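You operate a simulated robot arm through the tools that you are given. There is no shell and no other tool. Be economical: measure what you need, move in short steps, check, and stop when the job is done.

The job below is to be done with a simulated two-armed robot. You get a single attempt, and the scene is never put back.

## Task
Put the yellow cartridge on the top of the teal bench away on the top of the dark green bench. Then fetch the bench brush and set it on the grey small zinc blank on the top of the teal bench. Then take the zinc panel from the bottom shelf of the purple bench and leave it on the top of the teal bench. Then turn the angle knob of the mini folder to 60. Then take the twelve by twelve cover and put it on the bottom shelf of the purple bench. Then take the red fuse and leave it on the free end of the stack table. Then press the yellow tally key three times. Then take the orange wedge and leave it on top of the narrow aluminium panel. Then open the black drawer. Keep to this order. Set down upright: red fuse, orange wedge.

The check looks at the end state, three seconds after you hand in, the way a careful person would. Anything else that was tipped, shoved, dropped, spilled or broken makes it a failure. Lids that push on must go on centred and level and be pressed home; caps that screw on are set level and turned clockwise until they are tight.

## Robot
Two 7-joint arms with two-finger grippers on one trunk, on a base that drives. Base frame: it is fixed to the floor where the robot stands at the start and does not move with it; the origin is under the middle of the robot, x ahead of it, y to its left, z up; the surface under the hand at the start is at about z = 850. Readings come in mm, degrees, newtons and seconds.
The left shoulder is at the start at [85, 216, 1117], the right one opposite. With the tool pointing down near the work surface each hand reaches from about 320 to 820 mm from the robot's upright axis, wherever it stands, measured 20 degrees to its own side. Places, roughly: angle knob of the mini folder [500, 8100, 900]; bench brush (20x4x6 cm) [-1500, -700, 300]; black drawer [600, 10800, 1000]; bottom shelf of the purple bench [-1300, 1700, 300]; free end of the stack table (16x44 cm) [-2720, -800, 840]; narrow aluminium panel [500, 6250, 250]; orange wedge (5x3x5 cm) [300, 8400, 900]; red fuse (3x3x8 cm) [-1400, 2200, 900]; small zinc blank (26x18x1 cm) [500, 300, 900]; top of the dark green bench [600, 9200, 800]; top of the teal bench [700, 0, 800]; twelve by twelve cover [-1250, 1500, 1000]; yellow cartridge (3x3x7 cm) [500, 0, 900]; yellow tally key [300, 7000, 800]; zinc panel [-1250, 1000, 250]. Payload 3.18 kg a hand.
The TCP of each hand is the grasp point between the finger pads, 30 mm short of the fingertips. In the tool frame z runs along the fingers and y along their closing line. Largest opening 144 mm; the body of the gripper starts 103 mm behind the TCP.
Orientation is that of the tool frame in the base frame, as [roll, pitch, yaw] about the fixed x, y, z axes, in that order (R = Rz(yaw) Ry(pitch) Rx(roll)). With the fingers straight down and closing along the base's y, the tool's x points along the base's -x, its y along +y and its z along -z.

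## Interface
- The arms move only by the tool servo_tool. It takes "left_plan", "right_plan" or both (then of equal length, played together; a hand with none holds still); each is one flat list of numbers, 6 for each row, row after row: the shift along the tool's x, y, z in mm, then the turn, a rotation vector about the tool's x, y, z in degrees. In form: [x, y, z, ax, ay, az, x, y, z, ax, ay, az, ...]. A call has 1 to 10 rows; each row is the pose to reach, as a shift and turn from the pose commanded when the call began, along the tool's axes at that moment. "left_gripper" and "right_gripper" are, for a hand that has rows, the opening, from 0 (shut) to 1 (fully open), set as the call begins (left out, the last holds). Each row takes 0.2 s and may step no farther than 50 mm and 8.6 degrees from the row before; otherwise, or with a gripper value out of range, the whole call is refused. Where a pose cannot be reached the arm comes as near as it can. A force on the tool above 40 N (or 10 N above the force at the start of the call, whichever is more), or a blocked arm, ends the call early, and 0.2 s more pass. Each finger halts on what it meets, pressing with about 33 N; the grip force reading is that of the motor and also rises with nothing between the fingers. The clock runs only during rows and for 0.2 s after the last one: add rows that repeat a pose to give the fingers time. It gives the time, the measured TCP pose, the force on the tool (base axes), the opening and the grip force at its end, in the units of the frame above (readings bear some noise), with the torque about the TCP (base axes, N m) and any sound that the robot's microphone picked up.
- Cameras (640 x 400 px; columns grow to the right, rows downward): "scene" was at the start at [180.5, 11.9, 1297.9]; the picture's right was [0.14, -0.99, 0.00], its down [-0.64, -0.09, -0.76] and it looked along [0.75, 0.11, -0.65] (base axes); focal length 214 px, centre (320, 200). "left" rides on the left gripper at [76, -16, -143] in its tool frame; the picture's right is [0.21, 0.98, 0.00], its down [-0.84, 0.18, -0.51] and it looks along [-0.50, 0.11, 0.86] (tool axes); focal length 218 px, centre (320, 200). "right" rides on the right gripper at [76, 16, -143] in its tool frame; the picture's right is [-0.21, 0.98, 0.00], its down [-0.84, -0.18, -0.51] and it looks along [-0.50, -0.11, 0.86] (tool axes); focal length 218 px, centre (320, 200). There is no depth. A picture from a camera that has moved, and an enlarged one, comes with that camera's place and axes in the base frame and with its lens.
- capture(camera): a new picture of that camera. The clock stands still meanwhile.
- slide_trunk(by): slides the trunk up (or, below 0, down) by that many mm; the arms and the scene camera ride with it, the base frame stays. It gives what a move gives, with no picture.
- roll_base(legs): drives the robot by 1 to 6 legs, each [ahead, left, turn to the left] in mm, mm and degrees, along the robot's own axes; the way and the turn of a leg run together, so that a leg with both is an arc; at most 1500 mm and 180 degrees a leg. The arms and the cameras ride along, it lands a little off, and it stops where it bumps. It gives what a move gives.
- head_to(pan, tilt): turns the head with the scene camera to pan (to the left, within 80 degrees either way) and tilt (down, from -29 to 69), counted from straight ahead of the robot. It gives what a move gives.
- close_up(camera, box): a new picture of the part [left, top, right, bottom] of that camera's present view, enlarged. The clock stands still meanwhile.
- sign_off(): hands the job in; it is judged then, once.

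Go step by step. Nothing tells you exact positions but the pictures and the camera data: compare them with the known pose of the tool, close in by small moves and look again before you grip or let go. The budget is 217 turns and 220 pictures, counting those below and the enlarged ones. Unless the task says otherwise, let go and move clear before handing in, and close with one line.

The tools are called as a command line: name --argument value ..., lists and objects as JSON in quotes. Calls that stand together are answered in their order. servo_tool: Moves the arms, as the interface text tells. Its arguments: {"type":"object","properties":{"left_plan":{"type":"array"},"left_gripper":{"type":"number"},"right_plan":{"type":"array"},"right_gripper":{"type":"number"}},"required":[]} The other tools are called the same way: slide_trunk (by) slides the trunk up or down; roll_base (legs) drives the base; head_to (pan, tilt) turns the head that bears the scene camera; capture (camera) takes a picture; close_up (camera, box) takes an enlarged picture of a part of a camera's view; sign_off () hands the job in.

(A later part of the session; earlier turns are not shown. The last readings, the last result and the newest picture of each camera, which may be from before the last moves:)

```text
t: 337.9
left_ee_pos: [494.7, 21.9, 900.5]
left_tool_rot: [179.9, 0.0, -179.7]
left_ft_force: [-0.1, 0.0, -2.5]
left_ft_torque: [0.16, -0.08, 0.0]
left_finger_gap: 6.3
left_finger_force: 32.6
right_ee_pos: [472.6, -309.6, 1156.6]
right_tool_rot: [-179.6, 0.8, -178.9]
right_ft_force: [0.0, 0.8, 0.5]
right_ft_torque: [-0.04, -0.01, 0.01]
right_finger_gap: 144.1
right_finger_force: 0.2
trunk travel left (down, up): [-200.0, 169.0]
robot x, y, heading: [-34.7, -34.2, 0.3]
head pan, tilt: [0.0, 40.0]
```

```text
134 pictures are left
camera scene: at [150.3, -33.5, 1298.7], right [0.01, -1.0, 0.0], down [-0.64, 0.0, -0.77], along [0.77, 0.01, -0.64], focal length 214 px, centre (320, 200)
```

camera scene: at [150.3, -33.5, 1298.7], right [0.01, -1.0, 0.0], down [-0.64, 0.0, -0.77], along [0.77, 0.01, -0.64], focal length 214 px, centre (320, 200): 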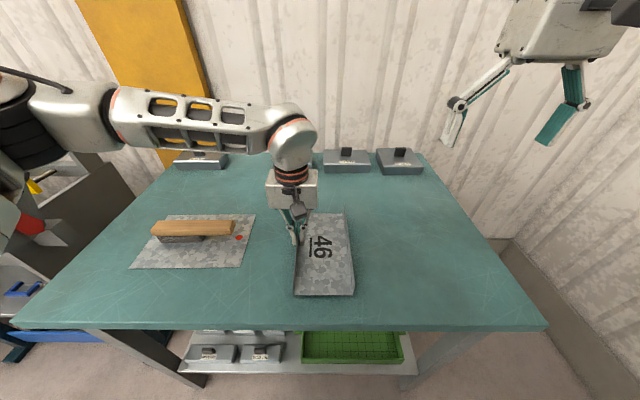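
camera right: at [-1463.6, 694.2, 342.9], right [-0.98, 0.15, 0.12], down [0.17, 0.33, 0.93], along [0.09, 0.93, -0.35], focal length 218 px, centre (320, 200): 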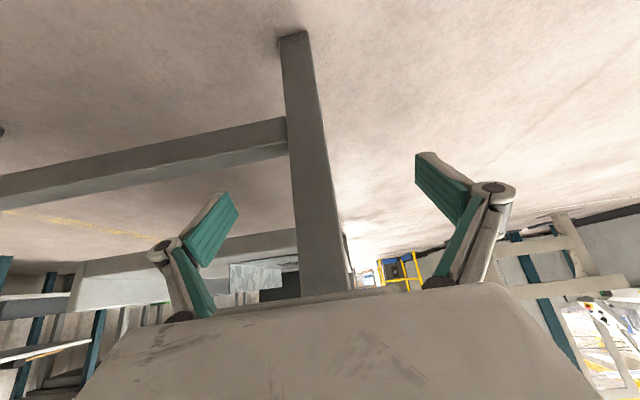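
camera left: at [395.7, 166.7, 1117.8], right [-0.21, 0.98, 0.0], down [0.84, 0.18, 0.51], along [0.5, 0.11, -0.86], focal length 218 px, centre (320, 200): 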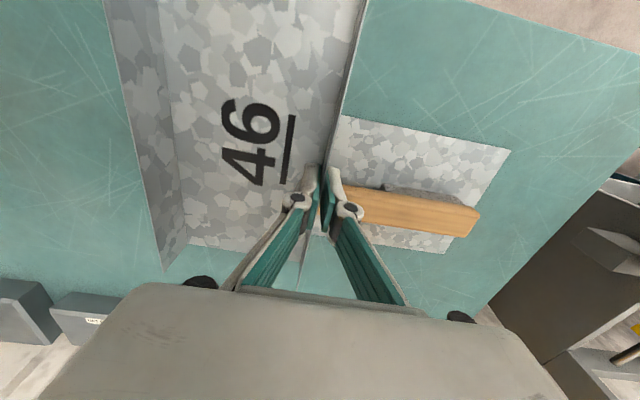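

servo_tool --left_plan '[0, 0, 8, 0, 0, 0, 0, 0, 13, 0, 0, 0, 0, 0, 16, 0, 0, 0, 0, 0, 19, 0, 0, 0, 0, 0, 21, 0, 0, 0, 0, 0, 23, 0, 0, 0]'

servo_tool --left_plan '[0, 0, 0, 0, 0, 0, 0, 0, 0, 0, 0, 0]' --left_gripper 0.12

capture --camera "left"

```text
t: 339.3
left_ee_pos: [494.0, 22.1, 879.8]
left_tool_rot: [-179.9, 0.4, -179.6]
left_ft_force: [1.4, 3.2, 26.3]
left_ft_torque: [0.03, 0.04, -0.03]
left_finger_gap: 6.1
left_finger_force: 33.1
right_ee_pos: [471.1, -311.5, 1159.0]
right_tool_rot: [-179.5, 1.0, -179.0]
right_ft_force: [0.3, -1.0, 0.1]
right_ft_torque: [0.01, -0.03, 0.01]
right_finger_gap: 144.0
right_finger_force: 0.1
trunk travel left (down, up): [-200.0, 169.0]
robot x, y, heading: [-31.5, -36.7, 0.6]
head pan, tilt: [0.0, 40.0]
```

```text
t: 339.9
left_ee_pos: [494.3, 20.3, 879.2]
left_tool_rot: [-179.8, 0.5, -179.7]
left_ft_force: [6.5, -6.3, 31.3]
left_ft_torque: [-0.2, -0.03, -0.09]
left_finger_gap: 22.7
left_finger_force: 1.0
right_ee_pos: [471.1, -312.1, 1157.9]
right_tool_rot: [-179.7, 0.9, -179.0]
right_ft_force: [0.4, 0.0, 0.6]
right_ft_torque: [0.01, 0.0, -0.02]
right_finger_gap: 143.9
right_finger_force: 0.1
trunk travel left (down, up): [-200.0, 169.0]
robot x, y, heading: [-29.9, -39.3, 0.5]
head pan, tilt: [0.0, 40.0]
```

```text
133 pictures are left
camera left: at [415.9, 4.6, 1020.9], right [-0.21, 0.98, 0.0], down [0.84, 0.18, 0.51], along [0.5, 0.11, -0.86], focal length 218 px, centre (320, 200)
```

left: 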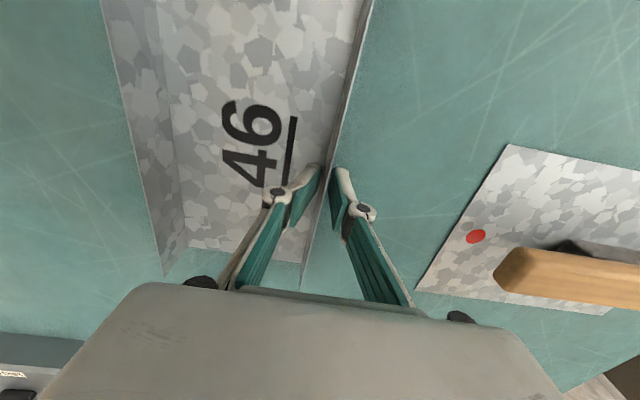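

The panel rests on the bench and the fingers are free. I rise straight up and draw back.

servo_tool --left_plan '[0, 0, -40, 0, 0, 0, 0, 0, -85, 0, 0, 0, 0, 10, -130, 0, 0, 0, 20, 40, -160, 0, 0, 0, 45, 70, -180, 0, 0, 0, 75, 100, -190, 0, 0, 0, 100, 140, -190, 0, 0, 0]' --right_plan '[0, 0, 0, 0, 0, 0, 0, 0, 0, 0, 0, 0, 0, 0, 0, 0, 0, 0, 20, 20, 20, 0, 0, 0, 40, 40, 40, 0, 0, 0, 60, 70, 60, 0, 0, 0, 80, 100, 80, 0, 0, 0]'

capture --camera "scene"

```text
t: 341.5
left_ee_pos: [392.8, 162.7, 1069.3]
left_tool_rot: [-179.9, 0.0, -179.7]
left_ft_force: [-0.4, 0.6, -0.5]
left_ft_torque: [-0.05, 0.0, -0.03]
left_finger_gap: 17.2
left_finger_force: 0.1
right_ee_pos: [390.2, -211.3, 1073.5]
right_tool_rot: [-179.2, 0.7, -178.5]
right_ft_force: [-0.2, -0.6, 0.0]
right_ft_torque: [-0.04, -0.02, 0.01]
right_finger_gap: 143.9
right_finger_force: 0.0
trunk travel left (down, up): [-200.0, 169.0]
robot x, y, heading: [-34.1, -34.0, 0.4]
head pan, tilt: [0.0, 40.0]
```

```text
132 pictures are left
camera scene: at [150.4, -31.9, 1298.7], right [0.01, -1.0, 0.0], down [-0.64, -0.01, -0.77], along [0.77, 0.0, -0.64], focal length 214 px, centre (320, 200)
```

scene: 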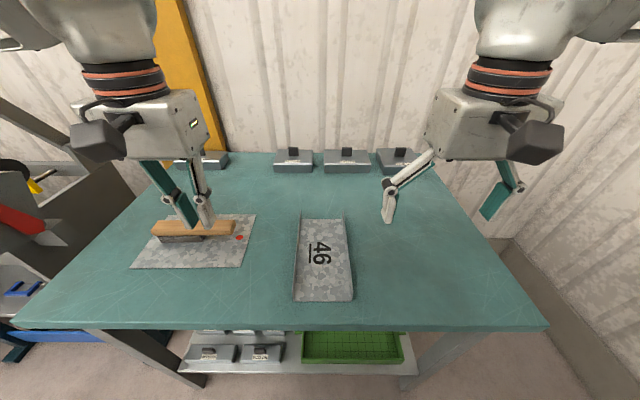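

Next the angle knob of the mini folder near [500, 8100, 900]. I drive up the aisle again.

roll_base --legs '[[-320, 0, -0.4], [0, 1500, 0], [0, 1500, 0], [0, 1500, 0]]'

capture --camera "scene"

```text
t: 382.0
left_ee_pos: [97.3, 4621.6, 1070.0]
left_tool_rot: [179.9, 0.0, -178.9]
left_ft_force: [-0.1, -0.8, 0.0]
left_ft_torque: [0.03, -0.04, 0.0]
left_finger_gap: 17.3
left_finger_force: 0.0
right_ee_pos: [98.9, 4247.8, 1072.1]
right_tool_rot: [-179.3, 0.6, -177.8]
right_ft_force: [-0.2, 0.1, 0.3]
right_ft_torque: [-0.03, 0.05, 0.0]
right_finger_gap: 143.9
right_finger_force: 0.1
trunk travel left (down, up): [-200.0, 169.0]
robot x, y, heading: [-323.9, 4422.8, 0.8]
head pan, tilt: [0.0, 40.0]
```

```text
131 pictures are left
camera scene: at [-142.6, 4424.3, 1298.7], right [0.02, -1.0, 0.0], down [-0.64, -0.01, -0.77], along [0.77, 0.02, -0.64], focal length 214 px, centre (320, 200)
```

scene: 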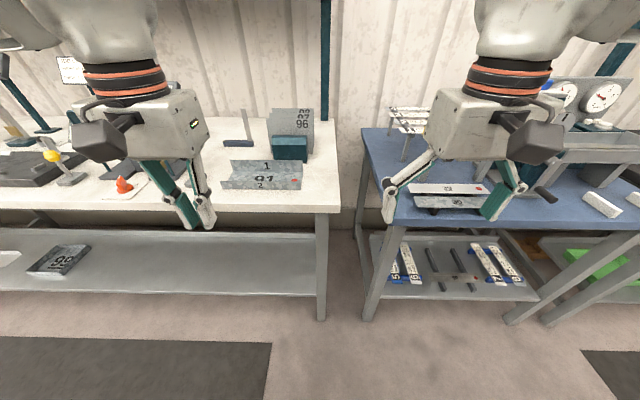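

roll_base --legs '[[0, 0, -0.8], [0, 1500, 0], [0, 1000, 0]]'

capture --camera "scene"

```text
t: 404.0
left_ee_pos: [79.1, 7077.2, 1069.2]
left_tool_rot: [-179.9, 0.0, -179.8]
left_ft_force: [-0.1, -0.3, 0.0]
left_ft_torque: [0.01, -0.02, 0.0]
left_finger_gap: 17.2
left_finger_force: 0.1
right_ee_pos: [75.1, 6700.8, 1073.4]
right_tool_rot: [-179.3, 0.6, -178.8]
right_ft_force: [-0.6, 0.2, 0.0]
right_ft_torque: [0.01, 0.0, -0.04]
right_finger_gap: 144.0
right_finger_force: 0.1
trunk travel left (down, up): [-200.0, 169.0]
robot x, y, heading: [-342.7, 6882.4, 0.2]
head pan, tilt: [0.0, 40.0]
```

```text
130 pictures are left
camera scene: at [-164.2, 6882.4, 1298.7], right [0.0, -1.0, 0.0], down [-0.64, 0.0, -0.77], along [0.77, 0.0, -0.64], focal length 214 px, centre (320, 200)
```

scene: 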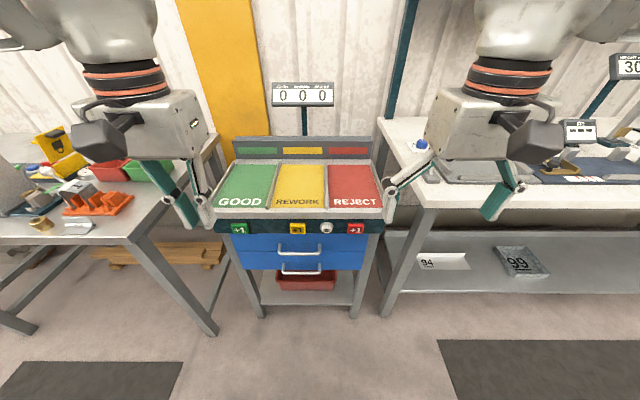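

The tally station is here, and the narrow aluminium panel "94" on the lower shelf near [519, 6216]. On to the mini folder.

roll_base --legs '[[0, 1180, 0]]'

capture --camera "scene"

```text
t: 414.5
left_ee_pos: [83.7, 8235.4, 1068.4]
left_tool_rot: [-180.0, 0.0, 179.5]
left_ft_force: [-0.2, 0.5, -0.4]
left_ft_torque: [-0.03, -0.04, 0.0]
left_finger_gap: 17.4
left_finger_force: 0.0
right_ee_pos: [75.8, 7859.3, 1073.5]
right_tool_rot: [-179.4, 0.6, -179.4]
right_ft_force: [-0.4, 1.2, 0.7]
right_ft_torque: [0.0, 0.03, -0.03]
right_finger_gap: 144.0
right_finger_force: 0.0
trunk travel left (down, up): [-200.0, 169.0]
robot x, y, heading: [-344.2, 8044.0, -0.5]
head pan, tilt: [0.0, 40.0]
```

```text
129 pictures are left
camera scene: at [-161.1, 8043.6, 1298.7], right [-0.01, -1.0, 0.0], down [-0.64, 0.01, -0.77], along [0.77, -0.01, -0.64], focal length 214 px, centre (320, 200)
```

scene: 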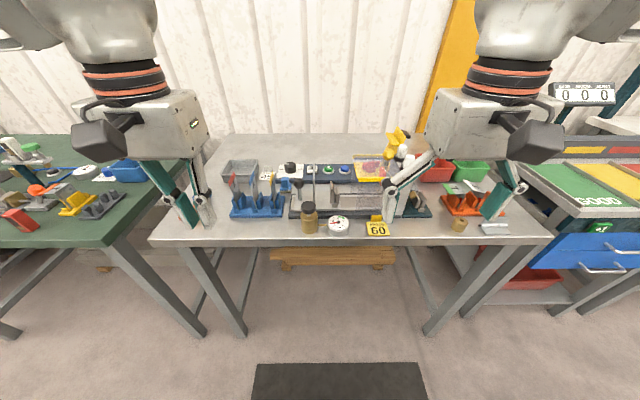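

close_up --camera "scene" --box '[220, 145, 440, 250]'

close_up --camera "scene" --box '[290, 190, 410, 250]'

```text
2.91 times, centred on (330, 198) of scene
camera zoom: at [-161.1, 8043.6, 1298.7], right [-0.01, -1.0, 0.0], down [-0.64, 0.01, -0.77], along [0.77, -0.01, -0.64], focal length 624 px, centre (291, 207)
```

zoom: 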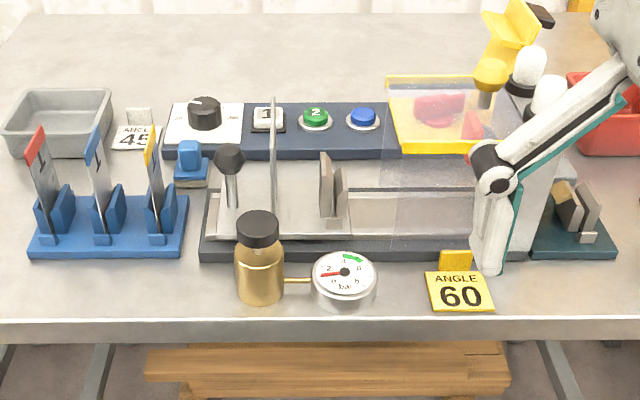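

```text
5.33 times, centred on (350, 220) of scene
camera zoom: at [-161.1, 8043.6, 1298.7], right [-0.01, -1.0, 0.0], down [-0.64, 0.01, -0.77], along [0.77, -0.01, -0.64], focal length 1144 px, centre (160, 93)
```

zoom: 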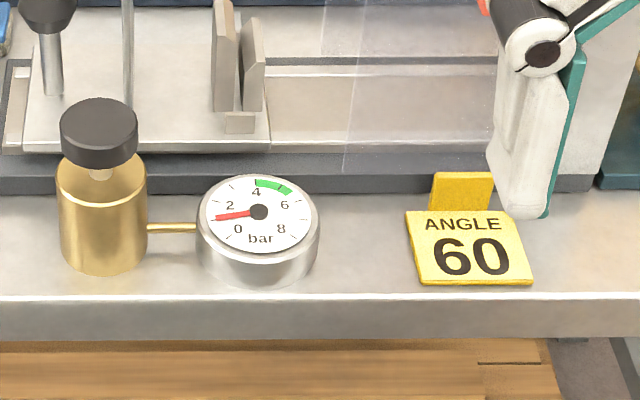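

close_up --camera "scene" --box '[265, 150, 325, 200]'

```text
8.00 times, centred on (295, 175) of scene
camera zoom: at [-161.1, 8043.6, 1298.7], right [-0.01, -1.0, 0.0], down [-0.64, 0.01, -0.77], along [0.77, -0.01, -0.64], focal length 1716 px, centre (520, 400)
```

zoom: 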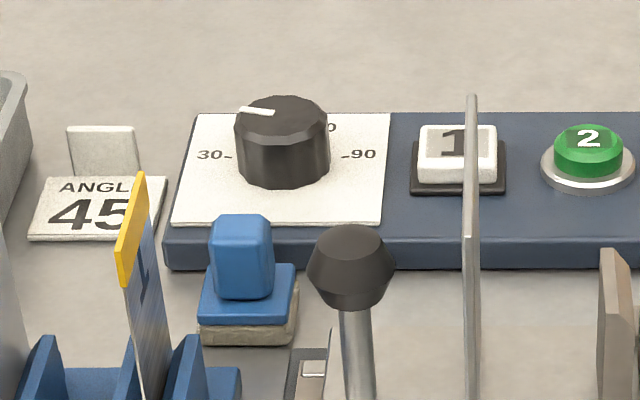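

The angle knob is the black knob on the white dial at about [508, 8141]; the pointer must be read from above. I move closer and bring the left hand's camera over it.

roll_base --legs '[[210, 0, 0.5]]'

servo_tool --left_plan '[-40, -15, 0, 0, 0, 0, -80, -30, 0, 0, 0, 0, -115, -45, 0, 0, 0, 0, -150, -60, 0, 0, 0, 0]'

capture --camera "left"

capture --camera "scene"

```text
t: 416.1
left_ee_pos: [292.1, 8237.1, 1068.8]
left_tool_rot: [180.0, -0.1, 179.9]
left_ft_force: [-0.3, 0.2, 0.0]
left_ft_torque: [-0.02, 0.03, -0.01]
left_finger_gap: 17.1
left_finger_force: 0.0
right_ee_pos: [286.5, 7861.3, 1073.8]
right_tool_rot: [-179.4, 0.6, -178.9]
right_ft_force: [0.8, 0.2, 0.5]
right_ft_torque: [0.03, 0.02, -0.01]
right_finger_gap: 144.2
right_finger_force: 0.1
trunk travel left (down, up): [-200.0, 169.0]
robot x, y, heading: [-135.7, 8043.5, 0.0]
head pan, tilt: [0.0, 40.0]
```

```text
t: 417.1
left_ee_pos: [440.7, 8177.1, 1069.6]
left_tool_rot: [-179.9, -0.1, 179.9]
left_ft_force: [0.2, -0.5, -0.6]
left_ft_torque: [0.01, 0.0, -0.04]
left_finger_gap: 16.9
left_finger_force: 0.1
right_ee_pos: [286.2, 7860.8, 1072.1]
right_tool_rot: [-179.4, 0.6, -179.1]
right_ft_force: [0.4, 0.5, -0.8]
right_ft_torque: [0.03, 0.0, -0.01]
right_finger_gap: 144.1
right_finger_force: 0.0
trunk travel left (down, up): [-200.0, 169.0]
robot x, y, heading: [-135.9, 8042.7, -0.1]
head pan, tilt: [0.0, 40.0]
```

```text
125 pictures are left
camera left: at [363.9, 8160.8, 1212.0], right [-0.21, 0.98, 0.0], down [0.84, 0.18, 0.51], along [0.5, 0.11, -0.86], focal length 218 px, centre (320, 200)
```

left: 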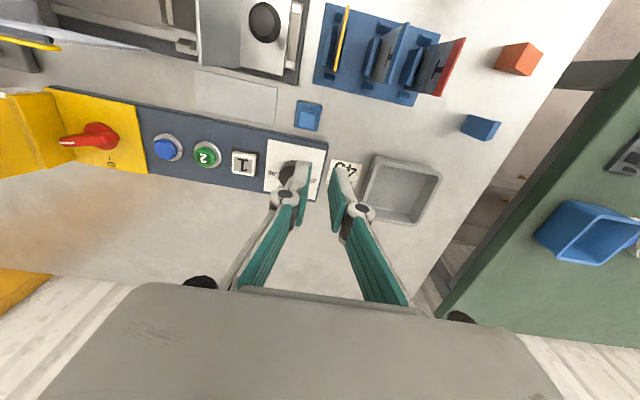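

```text
124 pictures are left
camera scene: at [48.4, 8043.3, 1298.5], right [0.0, -1.0, 0.0], down [-0.64, 0.0, -0.77], along [0.77, 0.0, -0.64], focal length 214 px, centre (320, 200)
```

scene: 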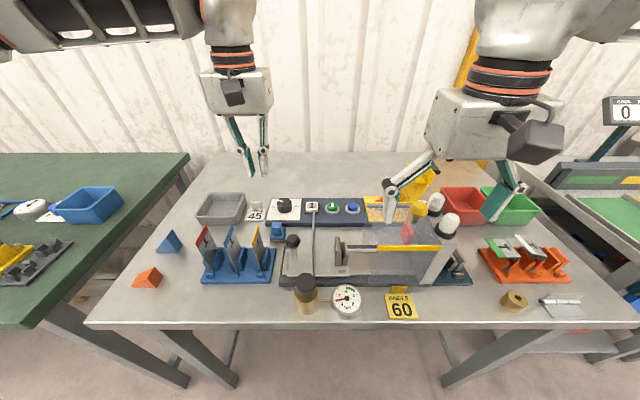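

close_up --camera "scene" --box '[255, 185, 325, 230]'

servo_tool --left_plan '[0, 0, 0, 0, 0, 0, 0, 0, 0, 0, 0, 0]' --left_gripper 0.6

close_up --camera "left" --box '[250, 120, 370, 220]'

```text
8.89 times, centred on (290, 208) of scene
camera zoom: at [48.4, 8043.3, 1298.5], right [0.0, -1.0, 0.0], down [-0.64, 0.0, -0.77], along [0.77, 0.0, -0.64], focal length 1906 px, centre (587, 133)
```

zoom: 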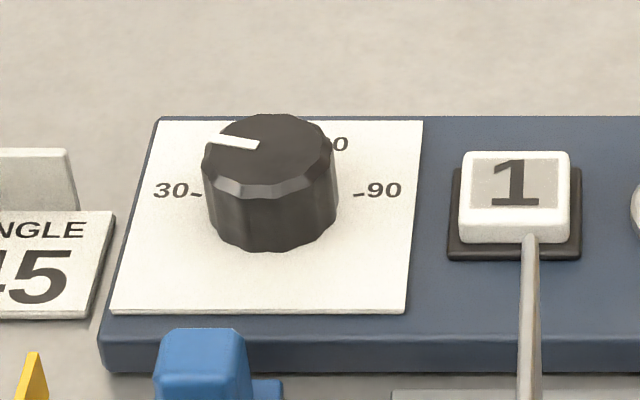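

```text
t: 417.7
left_ee_pos: [439.3, 8177.8, 1070.5]
left_tool_rot: [-180.0, 0.1, 179.9]
left_ft_force: [-0.6, -0.2, 0.9]
left_ft_torque: [0.01, -0.01, -0.03]
left_finger_gap: 86.7
left_finger_force: 0.0
right_ee_pos: [285.1, 7863.0, 1073.4]
right_tool_rot: [-179.2, 0.6, -179.0]
right_ft_force: [0.0, 0.2, 0.9]
right_ft_torque: [0.02, 0.03, 0.04]
right_finger_gap: 144.1
right_finger_force: 0.0
trunk travel left (down, up): [-200.0, 169.0]
robot x, y, heading: [-133.2, 8046.8, 0.1]
head pan, tilt: [0.0, 40.0]
```

```text
4.00 times, centred on (310, 170) of left
camera zoom: at [362.7, 8161.7, 1212.6], right [-0.21, 0.98, 0.0], down [0.84, 0.18, 0.51], along [0.5, 0.1, -0.86], focal length 873 px, centre (360, 320)
```

zoom: 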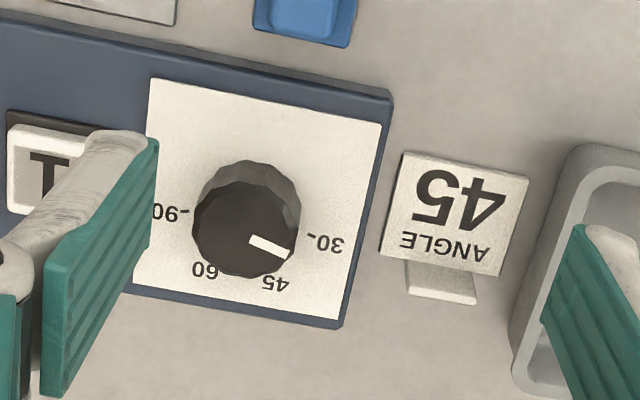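

From above the dial reads 30 (+y), 45, 60, 90 at 60° spacing; the pointer sits about 12° past 30. It must turn about 108° clockwise to 60. I pre-rotate the wrist and move above the knob.

servo_tool --left_plan '[-12, -5, 10, 0, 0, -8.4, -24, -10, 20, 0, 0, -16.8, -36, -16, 30, 0, 0, -25, -48, -22, 40, 0, 0, -33.4, -58, -28, 50, 0, 0, -41.8, -67, -32, 60, 0, 0, -50]' --left_gripper 0.55

capture --camera "left"

capture --camera "scene"

```text
t: 419.1
left_ee_pos: [507.5, 8143.3, 1008.0]
left_tool_rot: [180.0, 0.0, -130.0]
left_ft_force: [-0.1, 0.2, -1.1]
left_ft_torque: [0.02, -0.01, 0.0]
left_finger_gap: 79.3
left_finger_force: 0.2
right_ee_pos: [285.8, 7861.4, 1073.1]
right_tool_rot: [-179.3, 0.7, -179.0]
right_ft_force: [-0.6, -0.8, -0.5]
right_ft_torque: [0.04, 0.02, -0.02]
right_finger_gap: 143.9
right_finger_force: 0.1
trunk travel left (down, up): [-200.0, 169.0]
robot x, y, heading: [-136.1, 8046.4, -0.1]
head pan, tilt: [0.0, 40.0]
```

```text
121 pictures are left
camera left: at [471.6, 8074.8, 1151.3], right [-0.88, 0.47, 0.0], down [0.4, 0.76, 0.51], along [0.24, 0.45, -0.86], focal length 218 px, centre (320, 200)
```

left: 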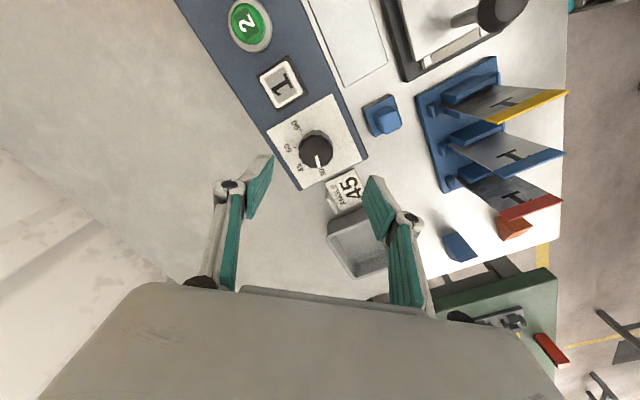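

```text
120 pictures are left
camera scene: at [48.2, 8043.8, 1298.5], right [0.0, -1.0, 0.0], down [-0.64, 0.0, -0.77], along [0.77, 0.0, -0.64], focal length 214 px, centre (320, 200)
```

scene: 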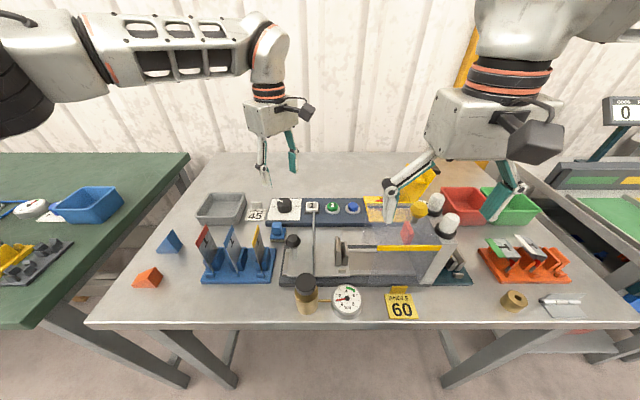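

close_up --camera "left" --box '[260, 90, 380, 200]'

```text
3.64 times, centred on (320, 145) of left
camera zoom: at [471.6, 8074.8, 1151.3], right [-0.88, 0.47, 0.0], down [0.4, 0.76, 0.51], along [0.24, 0.45, -0.86], focal length 794 px, centre (320, 400)
```

zoom: 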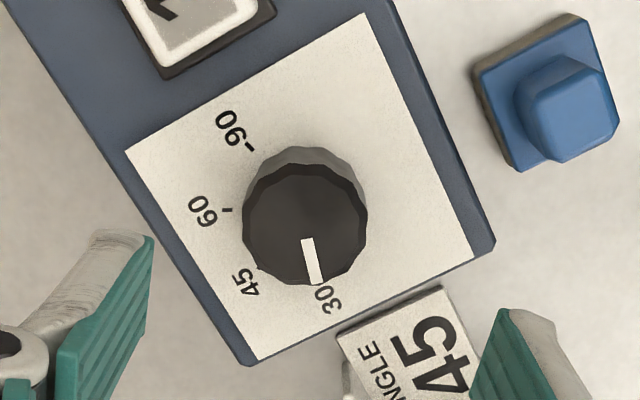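

Scale angles come out at 15/65/115/165° for 30/45/60/90, with the pointer on 30; so it needs +100° clockwise. I lower over the knob and check height.

servo_tool --left_plan '[0, 0, 30, 0, 0, 0, 0, 0, 55, 0, 0, 0, 0, 0, 68, 0, 0, 0]'

capture --camera "left"

close_up --camera "scene" --box '[230, 150, 350, 240]'

```text
t: 419.9
left_ee_pos: [508.9, 8144.6, 941.2]
left_tool_rot: [-180.0, 0.1, -130.0]
left_ft_force: [-0.4, 0.0, -0.8]
left_ft_torque: [0.0, 0.02, -0.01]
left_finger_gap: 79.0
left_finger_force: 0.0
right_ee_pos: [284.9, 7862.3, 1071.7]
right_tool_rot: [-179.3, 0.6, -179.0]
right_ft_force: [0.1, -0.6, 0.1]
right_ft_torque: [0.02, 0.01, 0.01]
right_finger_gap: 144.0
right_finger_force: 0.0
trunk travel left (down, up): [-200.0, 169.0]
robot x, y, heading: [-132.0, 8045.5, -0.2]
head pan, tilt: [0.0, 40.0]
```

```text
118 pictures are left
camera left: at [470.8, 8075.5, 1083.9], right [-0.88, 0.47, 0.0], down [0.41, 0.76, 0.51], along [0.24, 0.45, -0.86], focal length 218 px, centre (320, 200)
```

left: 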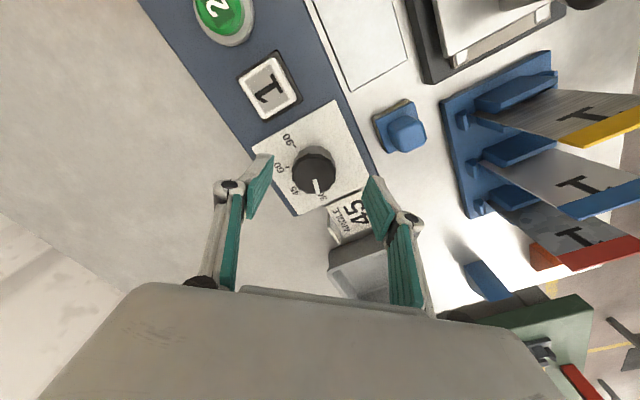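

```text
4.44 times, centred on (290, 195) of scene
camera zoom: at [48.0, 8044.0, 1298.6], right [0.0, -1.0, 0.0], down [-0.64, 0.0, -0.77], along [0.77, 0.0, -0.64], focal length 953 px, centre (453, 222)
```

zoom: 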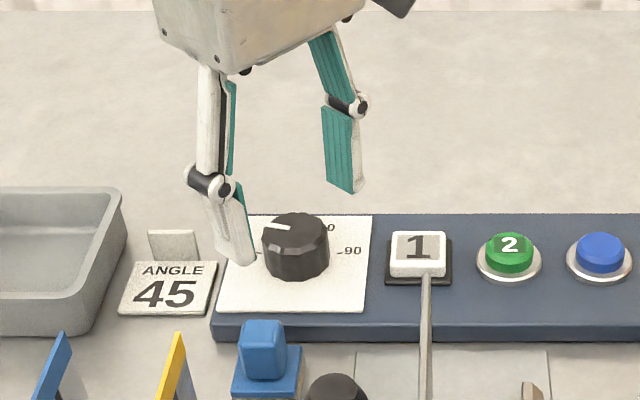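

servo_tool --left_plan '[-2, -4, 15, 0, 0, 0, -2, -4, 26, 0, 0, 0, -2, -4, 33, 0, 0, 0]'

servo_tool --left_plan '[0, 0, 0, 0, 0, 0, 0, 0, 0, 0, 0, 0, 0, 0, 0, 0, 0, 0]' --left_gripper 0

capture --camera "left"

close_up --camera "scene" --box '[230, 150, 350, 240]'

```text
t: 420.7
left_ee_pos: [511.9, 8143.4, 909.8]
left_tool_rot: [180.0, 0.0, -130.1]
left_ft_force: [-0.6, -0.8, -0.4]
left_ft_torque: [-0.01, -0.02, 0.0]
left_finger_gap: 79.1
left_finger_force: 0.0
right_ee_pos: [286.0, 7862.0, 1071.5]
right_tool_rot: [-179.3, 0.6, -179.0]
right_ft_force: [-0.1, 0.1, 0.3]
right_ft_torque: [0.0, 0.01, 0.0]
right_finger_gap: 144.0
right_finger_force: 0.0
trunk travel left (down, up): [-200.0, 169.0]
robot x, y, heading: [-134.0, 8040.6, -0.1]
head pan, tilt: [0.0, 40.0]
```

```text
t: 421.5
left_ee_pos: [513.7, 8143.6, 910.3]
left_tool_rot: [180.0, -0.1, -130.1]
left_ft_force: [2.1, -1.2, -0.3]
left_ft_torque: [0.15, -0.27, -0.03]
left_finger_gap: 41.1
left_finger_force: 45.1
right_ee_pos: [285.7, 7861.9, 1072.3]
right_tool_rot: [-179.3, 0.6, -178.9]
right_ft_force: [-0.1, 0.7, -0.5]
right_ft_torque: [0.0, 0.05, 0.03]
right_finger_gap: 144.1
right_finger_force: 0.1
trunk travel left (down, up): [-200.0, 169.0]
robot x, y, heading: [-131.9, 8044.3, -0.1]
head pan, tilt: [0.0, 40.0]
```

```text
116 pictures are left
camera left: at [475.8, 8074.8, 1052.2], right [-0.88, 0.47, 0.0], down [0.41, 0.76, 0.51], along [0.24, 0.45, -0.86], focal length 218 px, centre (320, 200)
```

left: 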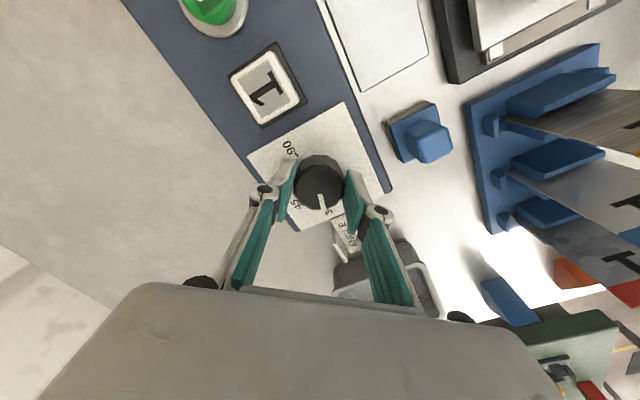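

```text
4.44 times, centred on (290, 195) of scene
camera zoom: at [47.9, 8043.8, 1298.7], right [0.0, -1.0, 0.0], down [-0.64, 0.0, -0.77], along [0.77, 0.0, -0.64], focal length 953 px, centre (453, 222)
```

zoom: 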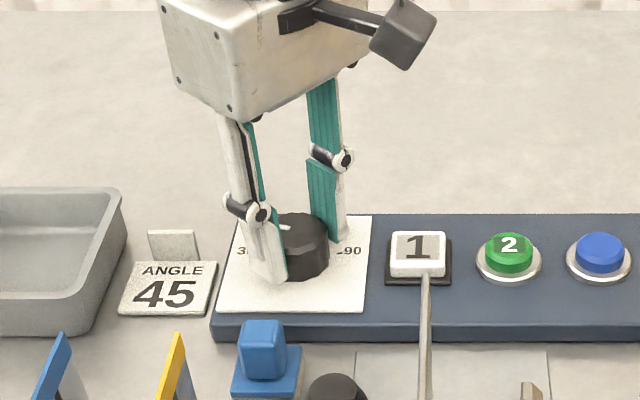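

The knob is gripped. I turn it clockwise by 85° first.

servo_tool --left_plan '[0, 0, 0, 0, 0, 8.5, 0, 0, 0, 0, 0, 17, 0, 0, 0, 0, 0, 25.5, 0, 0, 0, 0, 0, 34, 0, 0, 0, 0, 0, 42.5, 0, 0, 0, 0, 0, 51, 0, 0, 0, 0, 0, 59.5, 0, 0, 0, 0, 0, 68, 0, 0, 0, 0, 0, 76.5, 0, 0, 0, 0, 0, 85]'

close_up --camera "left" --box '[230, 110, 410, 230]'

close_up --camera "scene" --box '[230, 150, 350, 240]'

```text
t: 423.7
left_ee_pos: [514.4, 8147.5, 908.9]
left_tool_rot: [179.9, 0.3, 161.9]
left_ft_force: [7.1, 26.9, 12.9]
left_ft_torque: [1.16, 0.16, 0.12]
left_finger_gap: 40.7
left_finger_force: 45.0
left hand out of reach, approached as far as the arm can: row 9, 10
right_ee_pos: [284.6, 7863.5, 1073.3]
right_tool_rot: [-179.3, 0.8, -178.8]
right_ft_force: [0.5, 0.2, -0.7]
right_ft_torque: [-0.01, -0.03, -0.01]
right_finger_gap: 144.2
right_finger_force: 0.0
trunk travel left (down, up): [-200.0, 169.0]
robot x, y, heading: [-136.3, 8048.1, -0.2]
head pan, tilt: [0.0, 40.0]
```

```text
3.33 times, centred on (320, 170) of left
camera zoom: at [434.7, 8155.8, 1051.3], right [0.11, 0.99, 0.0], down [0.85, -0.09, 0.51], along [0.51, -0.05, -0.86], focal length 728 px, centre (320, 300)
```

zoom: 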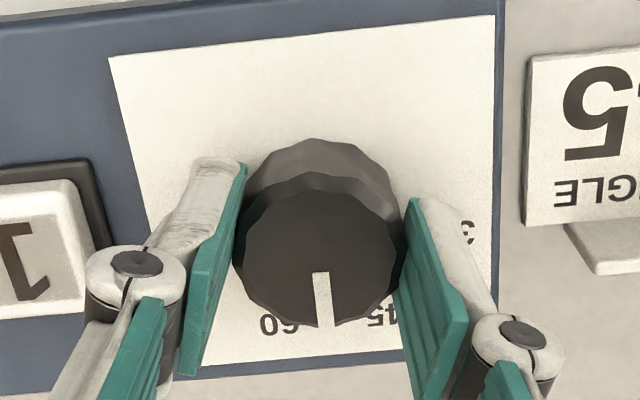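

```text
4.44 times, centred on (290, 195) of scene
camera zoom: at [46.6, 8046.9, 1298.9], right [0.0, -1.0, 0.0], down [-0.64, 0.0, -0.77], along [0.77, 0.0, -0.64], focal length 953 px, centre (453, 222)
```

zoom: 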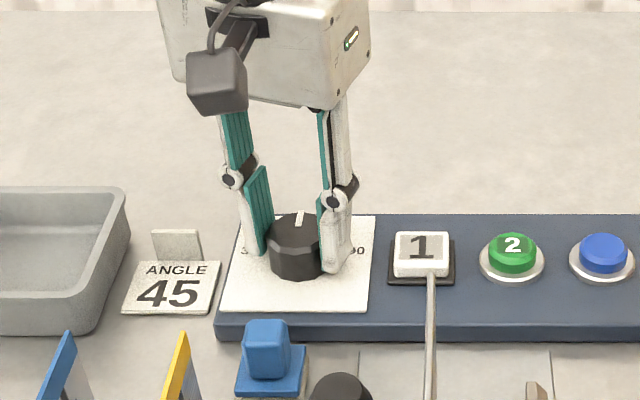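

The wrist reached its limit with the pointer midway between 45 and 60. I let go, rotate back and regrip.

servo_tool --left_plan '[0, 0, 0, 0, 0, 0, 0, 0, 0, 0, 0, 0, 0, 0, 0, 0, 0, -8.5, 0, 0, 0, 0, 0, -17, 0, 0, 0, 0, 0, -25.5, 0, 0, 0, 0, 0, -34, 0, 0, 0, 0, 0, -42.5, 0, 0, 0, 0, 0, -51, 0, 0, 0, 0, 0, -59.5]' --left_gripper 0.55

close_up --camera "left" --box '[230, 110, 410, 230]'

```text
t: 425.7
left_ee_pos: [511.9, 8143.4, 909.0]
left_tool_rot: [-180.0, 0.0, -138.5]
left_ft_force: [0.4, 0.1, 0.3]
left_ft_torque: [-0.02, -0.02, -0.01]
left_finger_gap: 79.1
left_finger_force: 0.1
right_ee_pos: [286.7, 7861.3, 1072.0]
right_tool_rot: [-179.3, 0.6, -178.9]
right_ft_force: [0.5, -0.4, -0.4]
right_ft_torque: [0.0, -0.02, -0.02]
right_finger_gap: 144.0
right_finger_force: 0.1
trunk travel left (down, up): [-200.0, 169.0]
robot x, y, heading: [-134.7, 8047.7, -0.0]
head pan, tilt: [0.0, 40.0]
```

```text
3.33 times, centred on (320, 170) of left
camera zoom: at [465.3, 8080.7, 1051.2], right [-0.8, 0.59, 0.0], down [0.51, 0.69, 0.51], along [0.3, 0.41, -0.86], focal length 728 px, centre (320, 300)
```

zoom: 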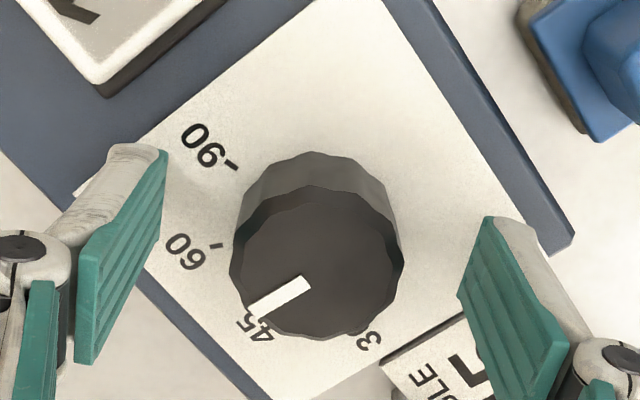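

Pointer at ~85°, the 60 mark at ~117°. Regrip and turn 32° more.

servo_tool --left_plan '[0, 0, 0, 0, 0, 0, 0, 0, 0, 0, 0, 0, 0, 0, 0, 0, 0, 0, 0, 0, 0, 0, 0, 8, 0, 0, 0, 0, 0, 16, 0, 0, 0, 0, 0, 24, 0, 0, 0, 0, 0, 32, 0, 0, 0, 0, 0, 32]' --left_gripper 0

servo_tool --left_plan '[0, 0, 0, 0, 0, 0, 0, 0, 0, 0, 0, 0, 0, 0, -25, 0, 0, 0, 0, 0, -70, 0, 0, 0, 0, 0, -100, 0, 0, 0]' --left_gripper 0.55

close_up --camera "left" --box '[240, 90, 400, 210]'

close_up --camera "scene" --box '[260, 170, 340, 240]'

```text
t: 427.5
left_ee_pos: [511.7, 8146.4, 908.1]
left_tool_rot: [180.0, 0.0, -170.6]
left_ft_force: [-14.0, 16.2, 1.4]
left_ft_torque: [0.77, 0.36, 0.1]
left_finger_gap: 40.5
left_finger_force: 44.8
right_ee_pos: [285.5, 7863.9, 1072.5]
right_tool_rot: [-179.3, 0.6, -178.9]
right_ft_force: [-0.8, -0.2, 0.3]
right_ft_torque: [0.0, 0.01, -0.02]
right_finger_gap: 144.1
right_finger_force: 0.0
trunk travel left (down, up): [-200.0, 169.0]
robot x, y, heading: [-133.1, 8047.3, -0.2]
head pan, tilt: [0.0, 40.0]
```

```text
t: 428.7
left_ee_pos: [512.8, 8143.8, 1007.8]
left_tool_rot: [-180.0, 0.0, -170.7]
left_ft_force: [-0.6, -0.3, -0.1]
left_ft_torque: [0.0, -0.01, -0.02]
left_finger_gap: 79.2
left_finger_force: 0.0
right_ee_pos: [286.0, 7861.8, 1072.3]
right_tool_rot: [-179.4, 0.8, -179.0]
right_ft_force: [0.4, 1.0, -0.7]
right_ft_torque: [-0.01, -0.01, -0.02]
right_finger_gap: 143.7
right_finger_force: 0.0
trunk travel left (down, up): [-200.0, 169.0]
robot x, y, heading: [-136.7, 8045.1, -0.1]
head pan, tilt: [0.0, 40.0]
```

```text
3.33 times, centred on (320, 150) of left
camera zoom: at [439.1, 8115.1, 1151.6], right [-0.36, 0.93, 0.0], down [0.8, 0.31, 0.51], along [0.47, 0.19, -0.86], focal length 728 px, centre (320, 367)
```

zoom: 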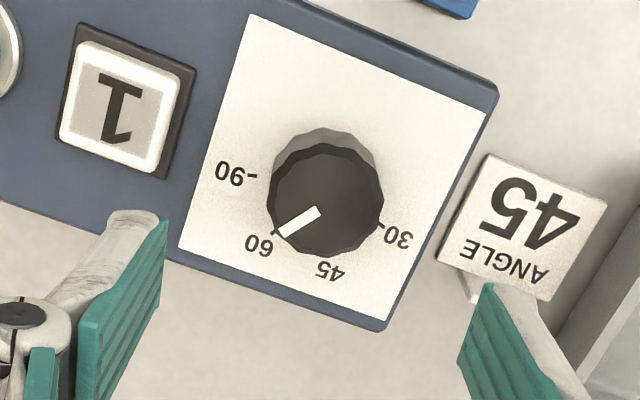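

```text
5.71 times, centred on (300, 205) of scene
camera zoom: at [47.3, 8043.8, 1298.8], right [0.0, -1.0, 0.0], down [-0.64, 0.0, -0.77], along [0.77, 0.0, -0.64], focal length 1226 px, centre (434, 171)
```

zoom: 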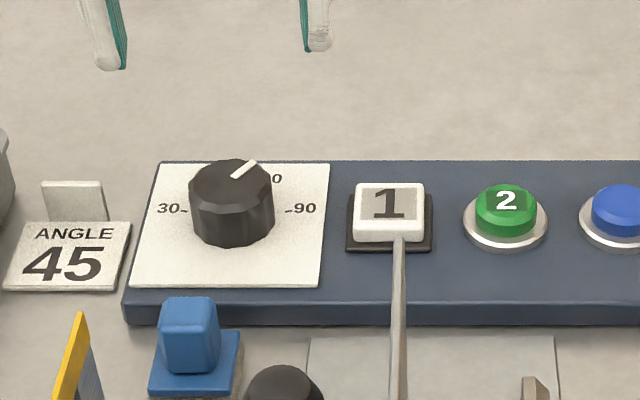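

The pointer is on 60 (100° total turned). I stow the left hand and drive back down to the purple bench for the twelve by twelve cover.

servo_tool --left_plan '[10, 0, -40, 0, 0, -2, 45, 10, -65, 0, 0, -4, 85, 20, -65, 0, 0, -6, 130, 35, -65, 0, 0, -8, 170, 50, -65, 0, 0, -9]'

roll_base --legs '[[-215, 0, 0], [0, -1500, 0], [0, -1500, 0], [0, -1400, 0]]'

```text
t: 429.9
left_ee_pos: [337.7, 8167.0, 1074.1]
left_tool_rot: [180.0, 0.1, -161.6]
left_ft_force: [0.5, -0.5, -1.0]
left_ft_torque: [-0.01, -0.02, 0.01]
left_finger_gap: 79.1
left_finger_force: 0.0
right_ee_pos: [285.1, 7862.8, 1072.6]
right_tool_rot: [-179.3, 0.8, -179.0]
right_ft_force: [0.2, -0.3, 0.7]
right_ft_torque: [-0.01, 0.0, -0.01]
right_finger_gap: 144.1
right_finger_force: 0.1
trunk travel left (down, up): [-200.0, 169.0]
robot x, y, heading: [-131.7, 8044.6, -0.0]
head pan, tilt: [0.0, 40.0]
```

```text
t: 469.4
left_ee_pos: [65.7, 3737.2, 1074.1]
left_tool_rot: [180.0, 0.0, -164.7]
left_ft_force: [0.2, -0.9, 0.2]
left_ft_torque: [0.0, -0.05, 0.0]
left_finger_gap: 78.9
left_finger_force: 0.0
right_ee_pos: [-2.6, 3435.5, 1072.7]
right_tool_rot: [-179.3, 0.6, 177.9]
right_ft_force: [0.0, -0.3, -0.5]
right_ft_torque: [-0.01, -0.01, -0.01]
right_finger_gap: 144.2
right_finger_force: 0.1
trunk travel left (down, up): [-200.0, 169.0]
robot x, y, heading: [-413.0, 3642.2, -3.3]
head pan, tilt: [0.0, 40.0]
```

roll_base --legs '[[0, 0, 3.3]]'

head_to --pan -80 --tilt 20

capture --camera "scene"

head_to --pan 80 --tilt 20

capture --camera "scene"

```text
t: 470.3
left_ee_pos: [60.6, 3765.0, 1074.9]
left_tool_rot: [180.0, 0.0, -161.5]
left_ft_force: [-0.3, 0.5, 0.0]
left_ft_torque: [-0.01, -0.06, 0.02]
left_finger_gap: 79.1
left_finger_force: 0.1
right_ee_pos: [9.8, 3460.1, 1073.3]
right_tool_rot: [-179.4, 0.6, -178.8]
right_ft_force: [0.1, -0.3, -0.6]
right_ft_torque: [-0.03, -0.01, 0.04]
right_finger_gap: 143.8
right_finger_force: 0.0
trunk travel left (down, up): [-200.0, 169.0]
robot x, y, heading: [-412.2, 3639.6, -0.0]
head pan, tilt: [0.0, 40.0]
```

```text
t: 471.8
left_ee_pos: [60.5, 3763.6, 1074.2]
left_tool_rot: [180.0, 0.1, -161.5]
left_ft_force: [1.0, -0.5, -0.6]
left_ft_torque: [0.02, 0.02, -0.01]
left_finger_gap: 78.9
left_finger_force: 0.2
right_ee_pos: [8.3, 3459.3, 1073.2]
right_tool_rot: [-179.3, 0.7, -178.8]
right_ft_force: [0.6, 1.2, 0.2]
right_ft_torque: [0.01, 0.02, 0.01]
right_finger_gap: 144.0
right_finger_force: 0.0
trunk travel left (down, up): [-200.0, 169.0]
robot x, y, heading: [-409.8, 3644.0, 0.3]
head pan, tilt: [-80.0, 20.0]
```

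```text
109 pictures are left
camera scene: at [-298.5, 3549.5, 1330.1], right [-0.98, -0.18, 0.0], down [-0.06, 0.34, -0.94], along [0.17, -0.93, -0.34], focal length 214 px, centre (320, 200)
```

scene: 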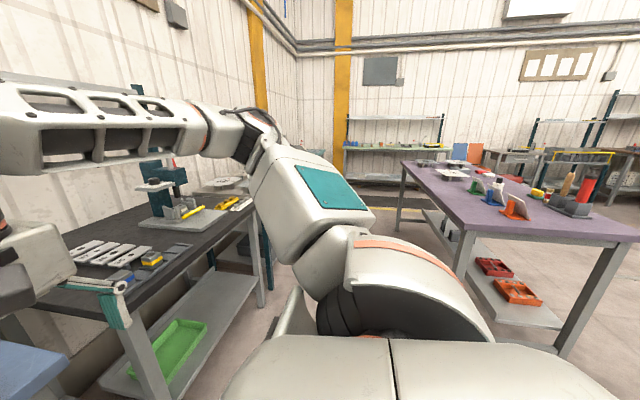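

```text
t: 474.3
left_ee_pos: [59.7, 3765.1, 1074.1]
left_tool_rot: [-180.0, -0.1, -161.5]
left_ft_force: [-0.1, 0.4, 0.5]
left_ft_torque: [0.04, 0.02, 0.03]
left_finger_gap: 79.6
left_finger_force: 0.2
right_ee_pos: [8.8, 3459.3, 1072.4]
right_tool_rot: [-179.4, 0.5, -178.8]
right_ft_force: [-0.3, 0.8, 0.4]
right_ft_torque: [0.02, 0.05, 0.03]
right_finger_gap: 143.9
right_finger_force: 0.1
trunk travel left (down, up): [-200.0, 169.0]
robot x, y, heading: [-412.7, 3643.7, -0.0]
head pan, tilt: [80.0, 20.0]
```

```text
108 pictures are left
camera scene: at [-298.8, 3732.9, 1330.1], right [0.98, -0.17, 0.0], down [-0.06, -0.34, -0.94], along [0.16, 0.93, -0.34], focal length 214 px, centre (320, 200)
```

scene: 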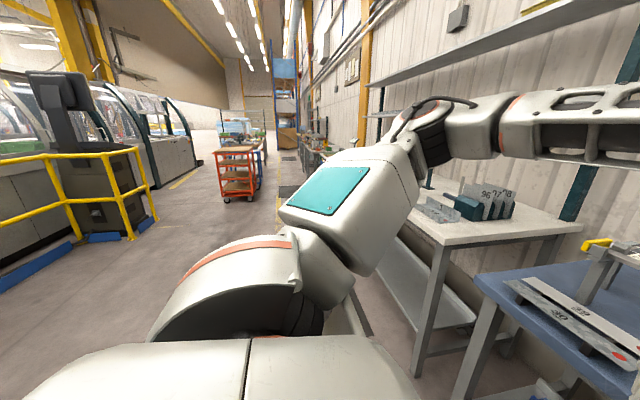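

The way round the far end of the purple bench (ends at y ≈ 2530) is clear. I drive back past it and down its left side.

roll_base --legs '[[-1500, 0, 0], [-100, 0, 0], [0, -1500, 0], [0, -520, 0]]'

head_to --pan 0 --tilt 35

capture --camera "scene"

```text
t: 499.9
left_ee_pos: [-1528.3, 1748.9, 1074.0]
left_tool_rot: [180.0, 0.1, -161.6]
left_ft_force: [-0.5, -0.1, 0.6]
left_ft_torque: [0.05, 0.03, -0.01]
left_finger_gap: 79.0
left_finger_force: 0.1
right_ee_pos: [-1580.4, 1446.1, 1073.3]
right_tool_rot: [-179.3, 0.6, -178.9]
right_ft_force: [0.5, -0.3, -0.5]
right_ft_torque: [0.03, 0.0, -0.01]
right_finger_gap: 144.1
right_finger_force: 0.2
trunk travel left (down, up): [-200.0, 169.0]
robot x, y, heading: [-1997.6, 1626.3, -0.1]
head pan, tilt: [80.0, 20.0]
```

```text
t: 501.4
left_ee_pos: [-1528.3, 1750.7, 1074.8]
left_tool_rot: [-180.0, 0.1, -161.7]
left_ft_force: [0.6, 0.0, -0.5]
left_ft_torque: [0.01, -0.01, -0.02]
left_finger_gap: 79.1
left_finger_force: 0.0
right_ee_pos: [-1580.7, 1446.4, 1071.9]
right_tool_rot: [-179.3, 0.6, -178.9]
right_ft_force: [-0.8, -0.1, -0.5]
right_ft_torque: [-0.01, 0.01, -0.02]
right_finger_gap: 143.7
right_finger_force: 0.0
trunk travel left (down, up): [-200.0, 169.0]
robot x, y, heading: [-1999.8, 1622.3, 0.1]
head pan, tilt: [0.0, 35.0]
```

```text
107 pictures are left
camera scene: at [-1815.5, 1627.6, 1306.2], right [0.0, -1.0, 0.0], down [-0.57, 0.0, -0.82], along [0.82, 0.0, -0.57], focal length 214 px, centre (320, 200)
```

scene: 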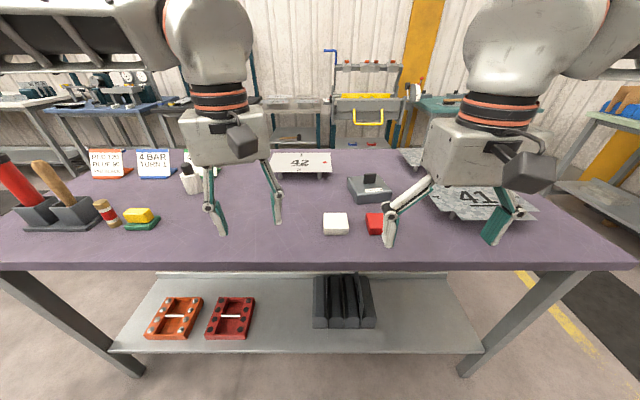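

close_up --camera "scene" --box '[300, 150, 440, 250]'

close_up --camera "scene" --box '[0, 140, 220, 250]'

```text
4.00 times, centred on (370, 200) of scene
camera zoom: at [-1815.5, 1627.6, 1306.2], right [0.0, -1.0, 0.0], down [-0.57, 0.0, -0.82], along [0.82, 0.0, -0.57], focal length 858 px, centre (120, 200)
```

zoom: 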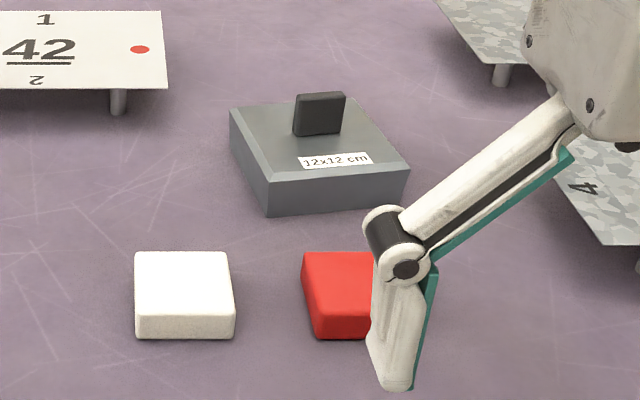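

```text
2.91 times, centred on (110, 195) of scene
camera zoom: at [-1815.5, 1627.6, 1306.2], right [0.0, -1.0, 0.0], down [-0.57, 0.0, -0.82], along [0.82, 0.0, -0.57], focal length 624 px, centre (931, 214)
```

zoom: 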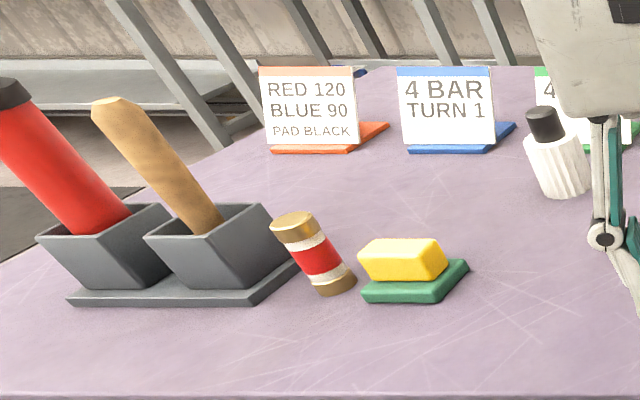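

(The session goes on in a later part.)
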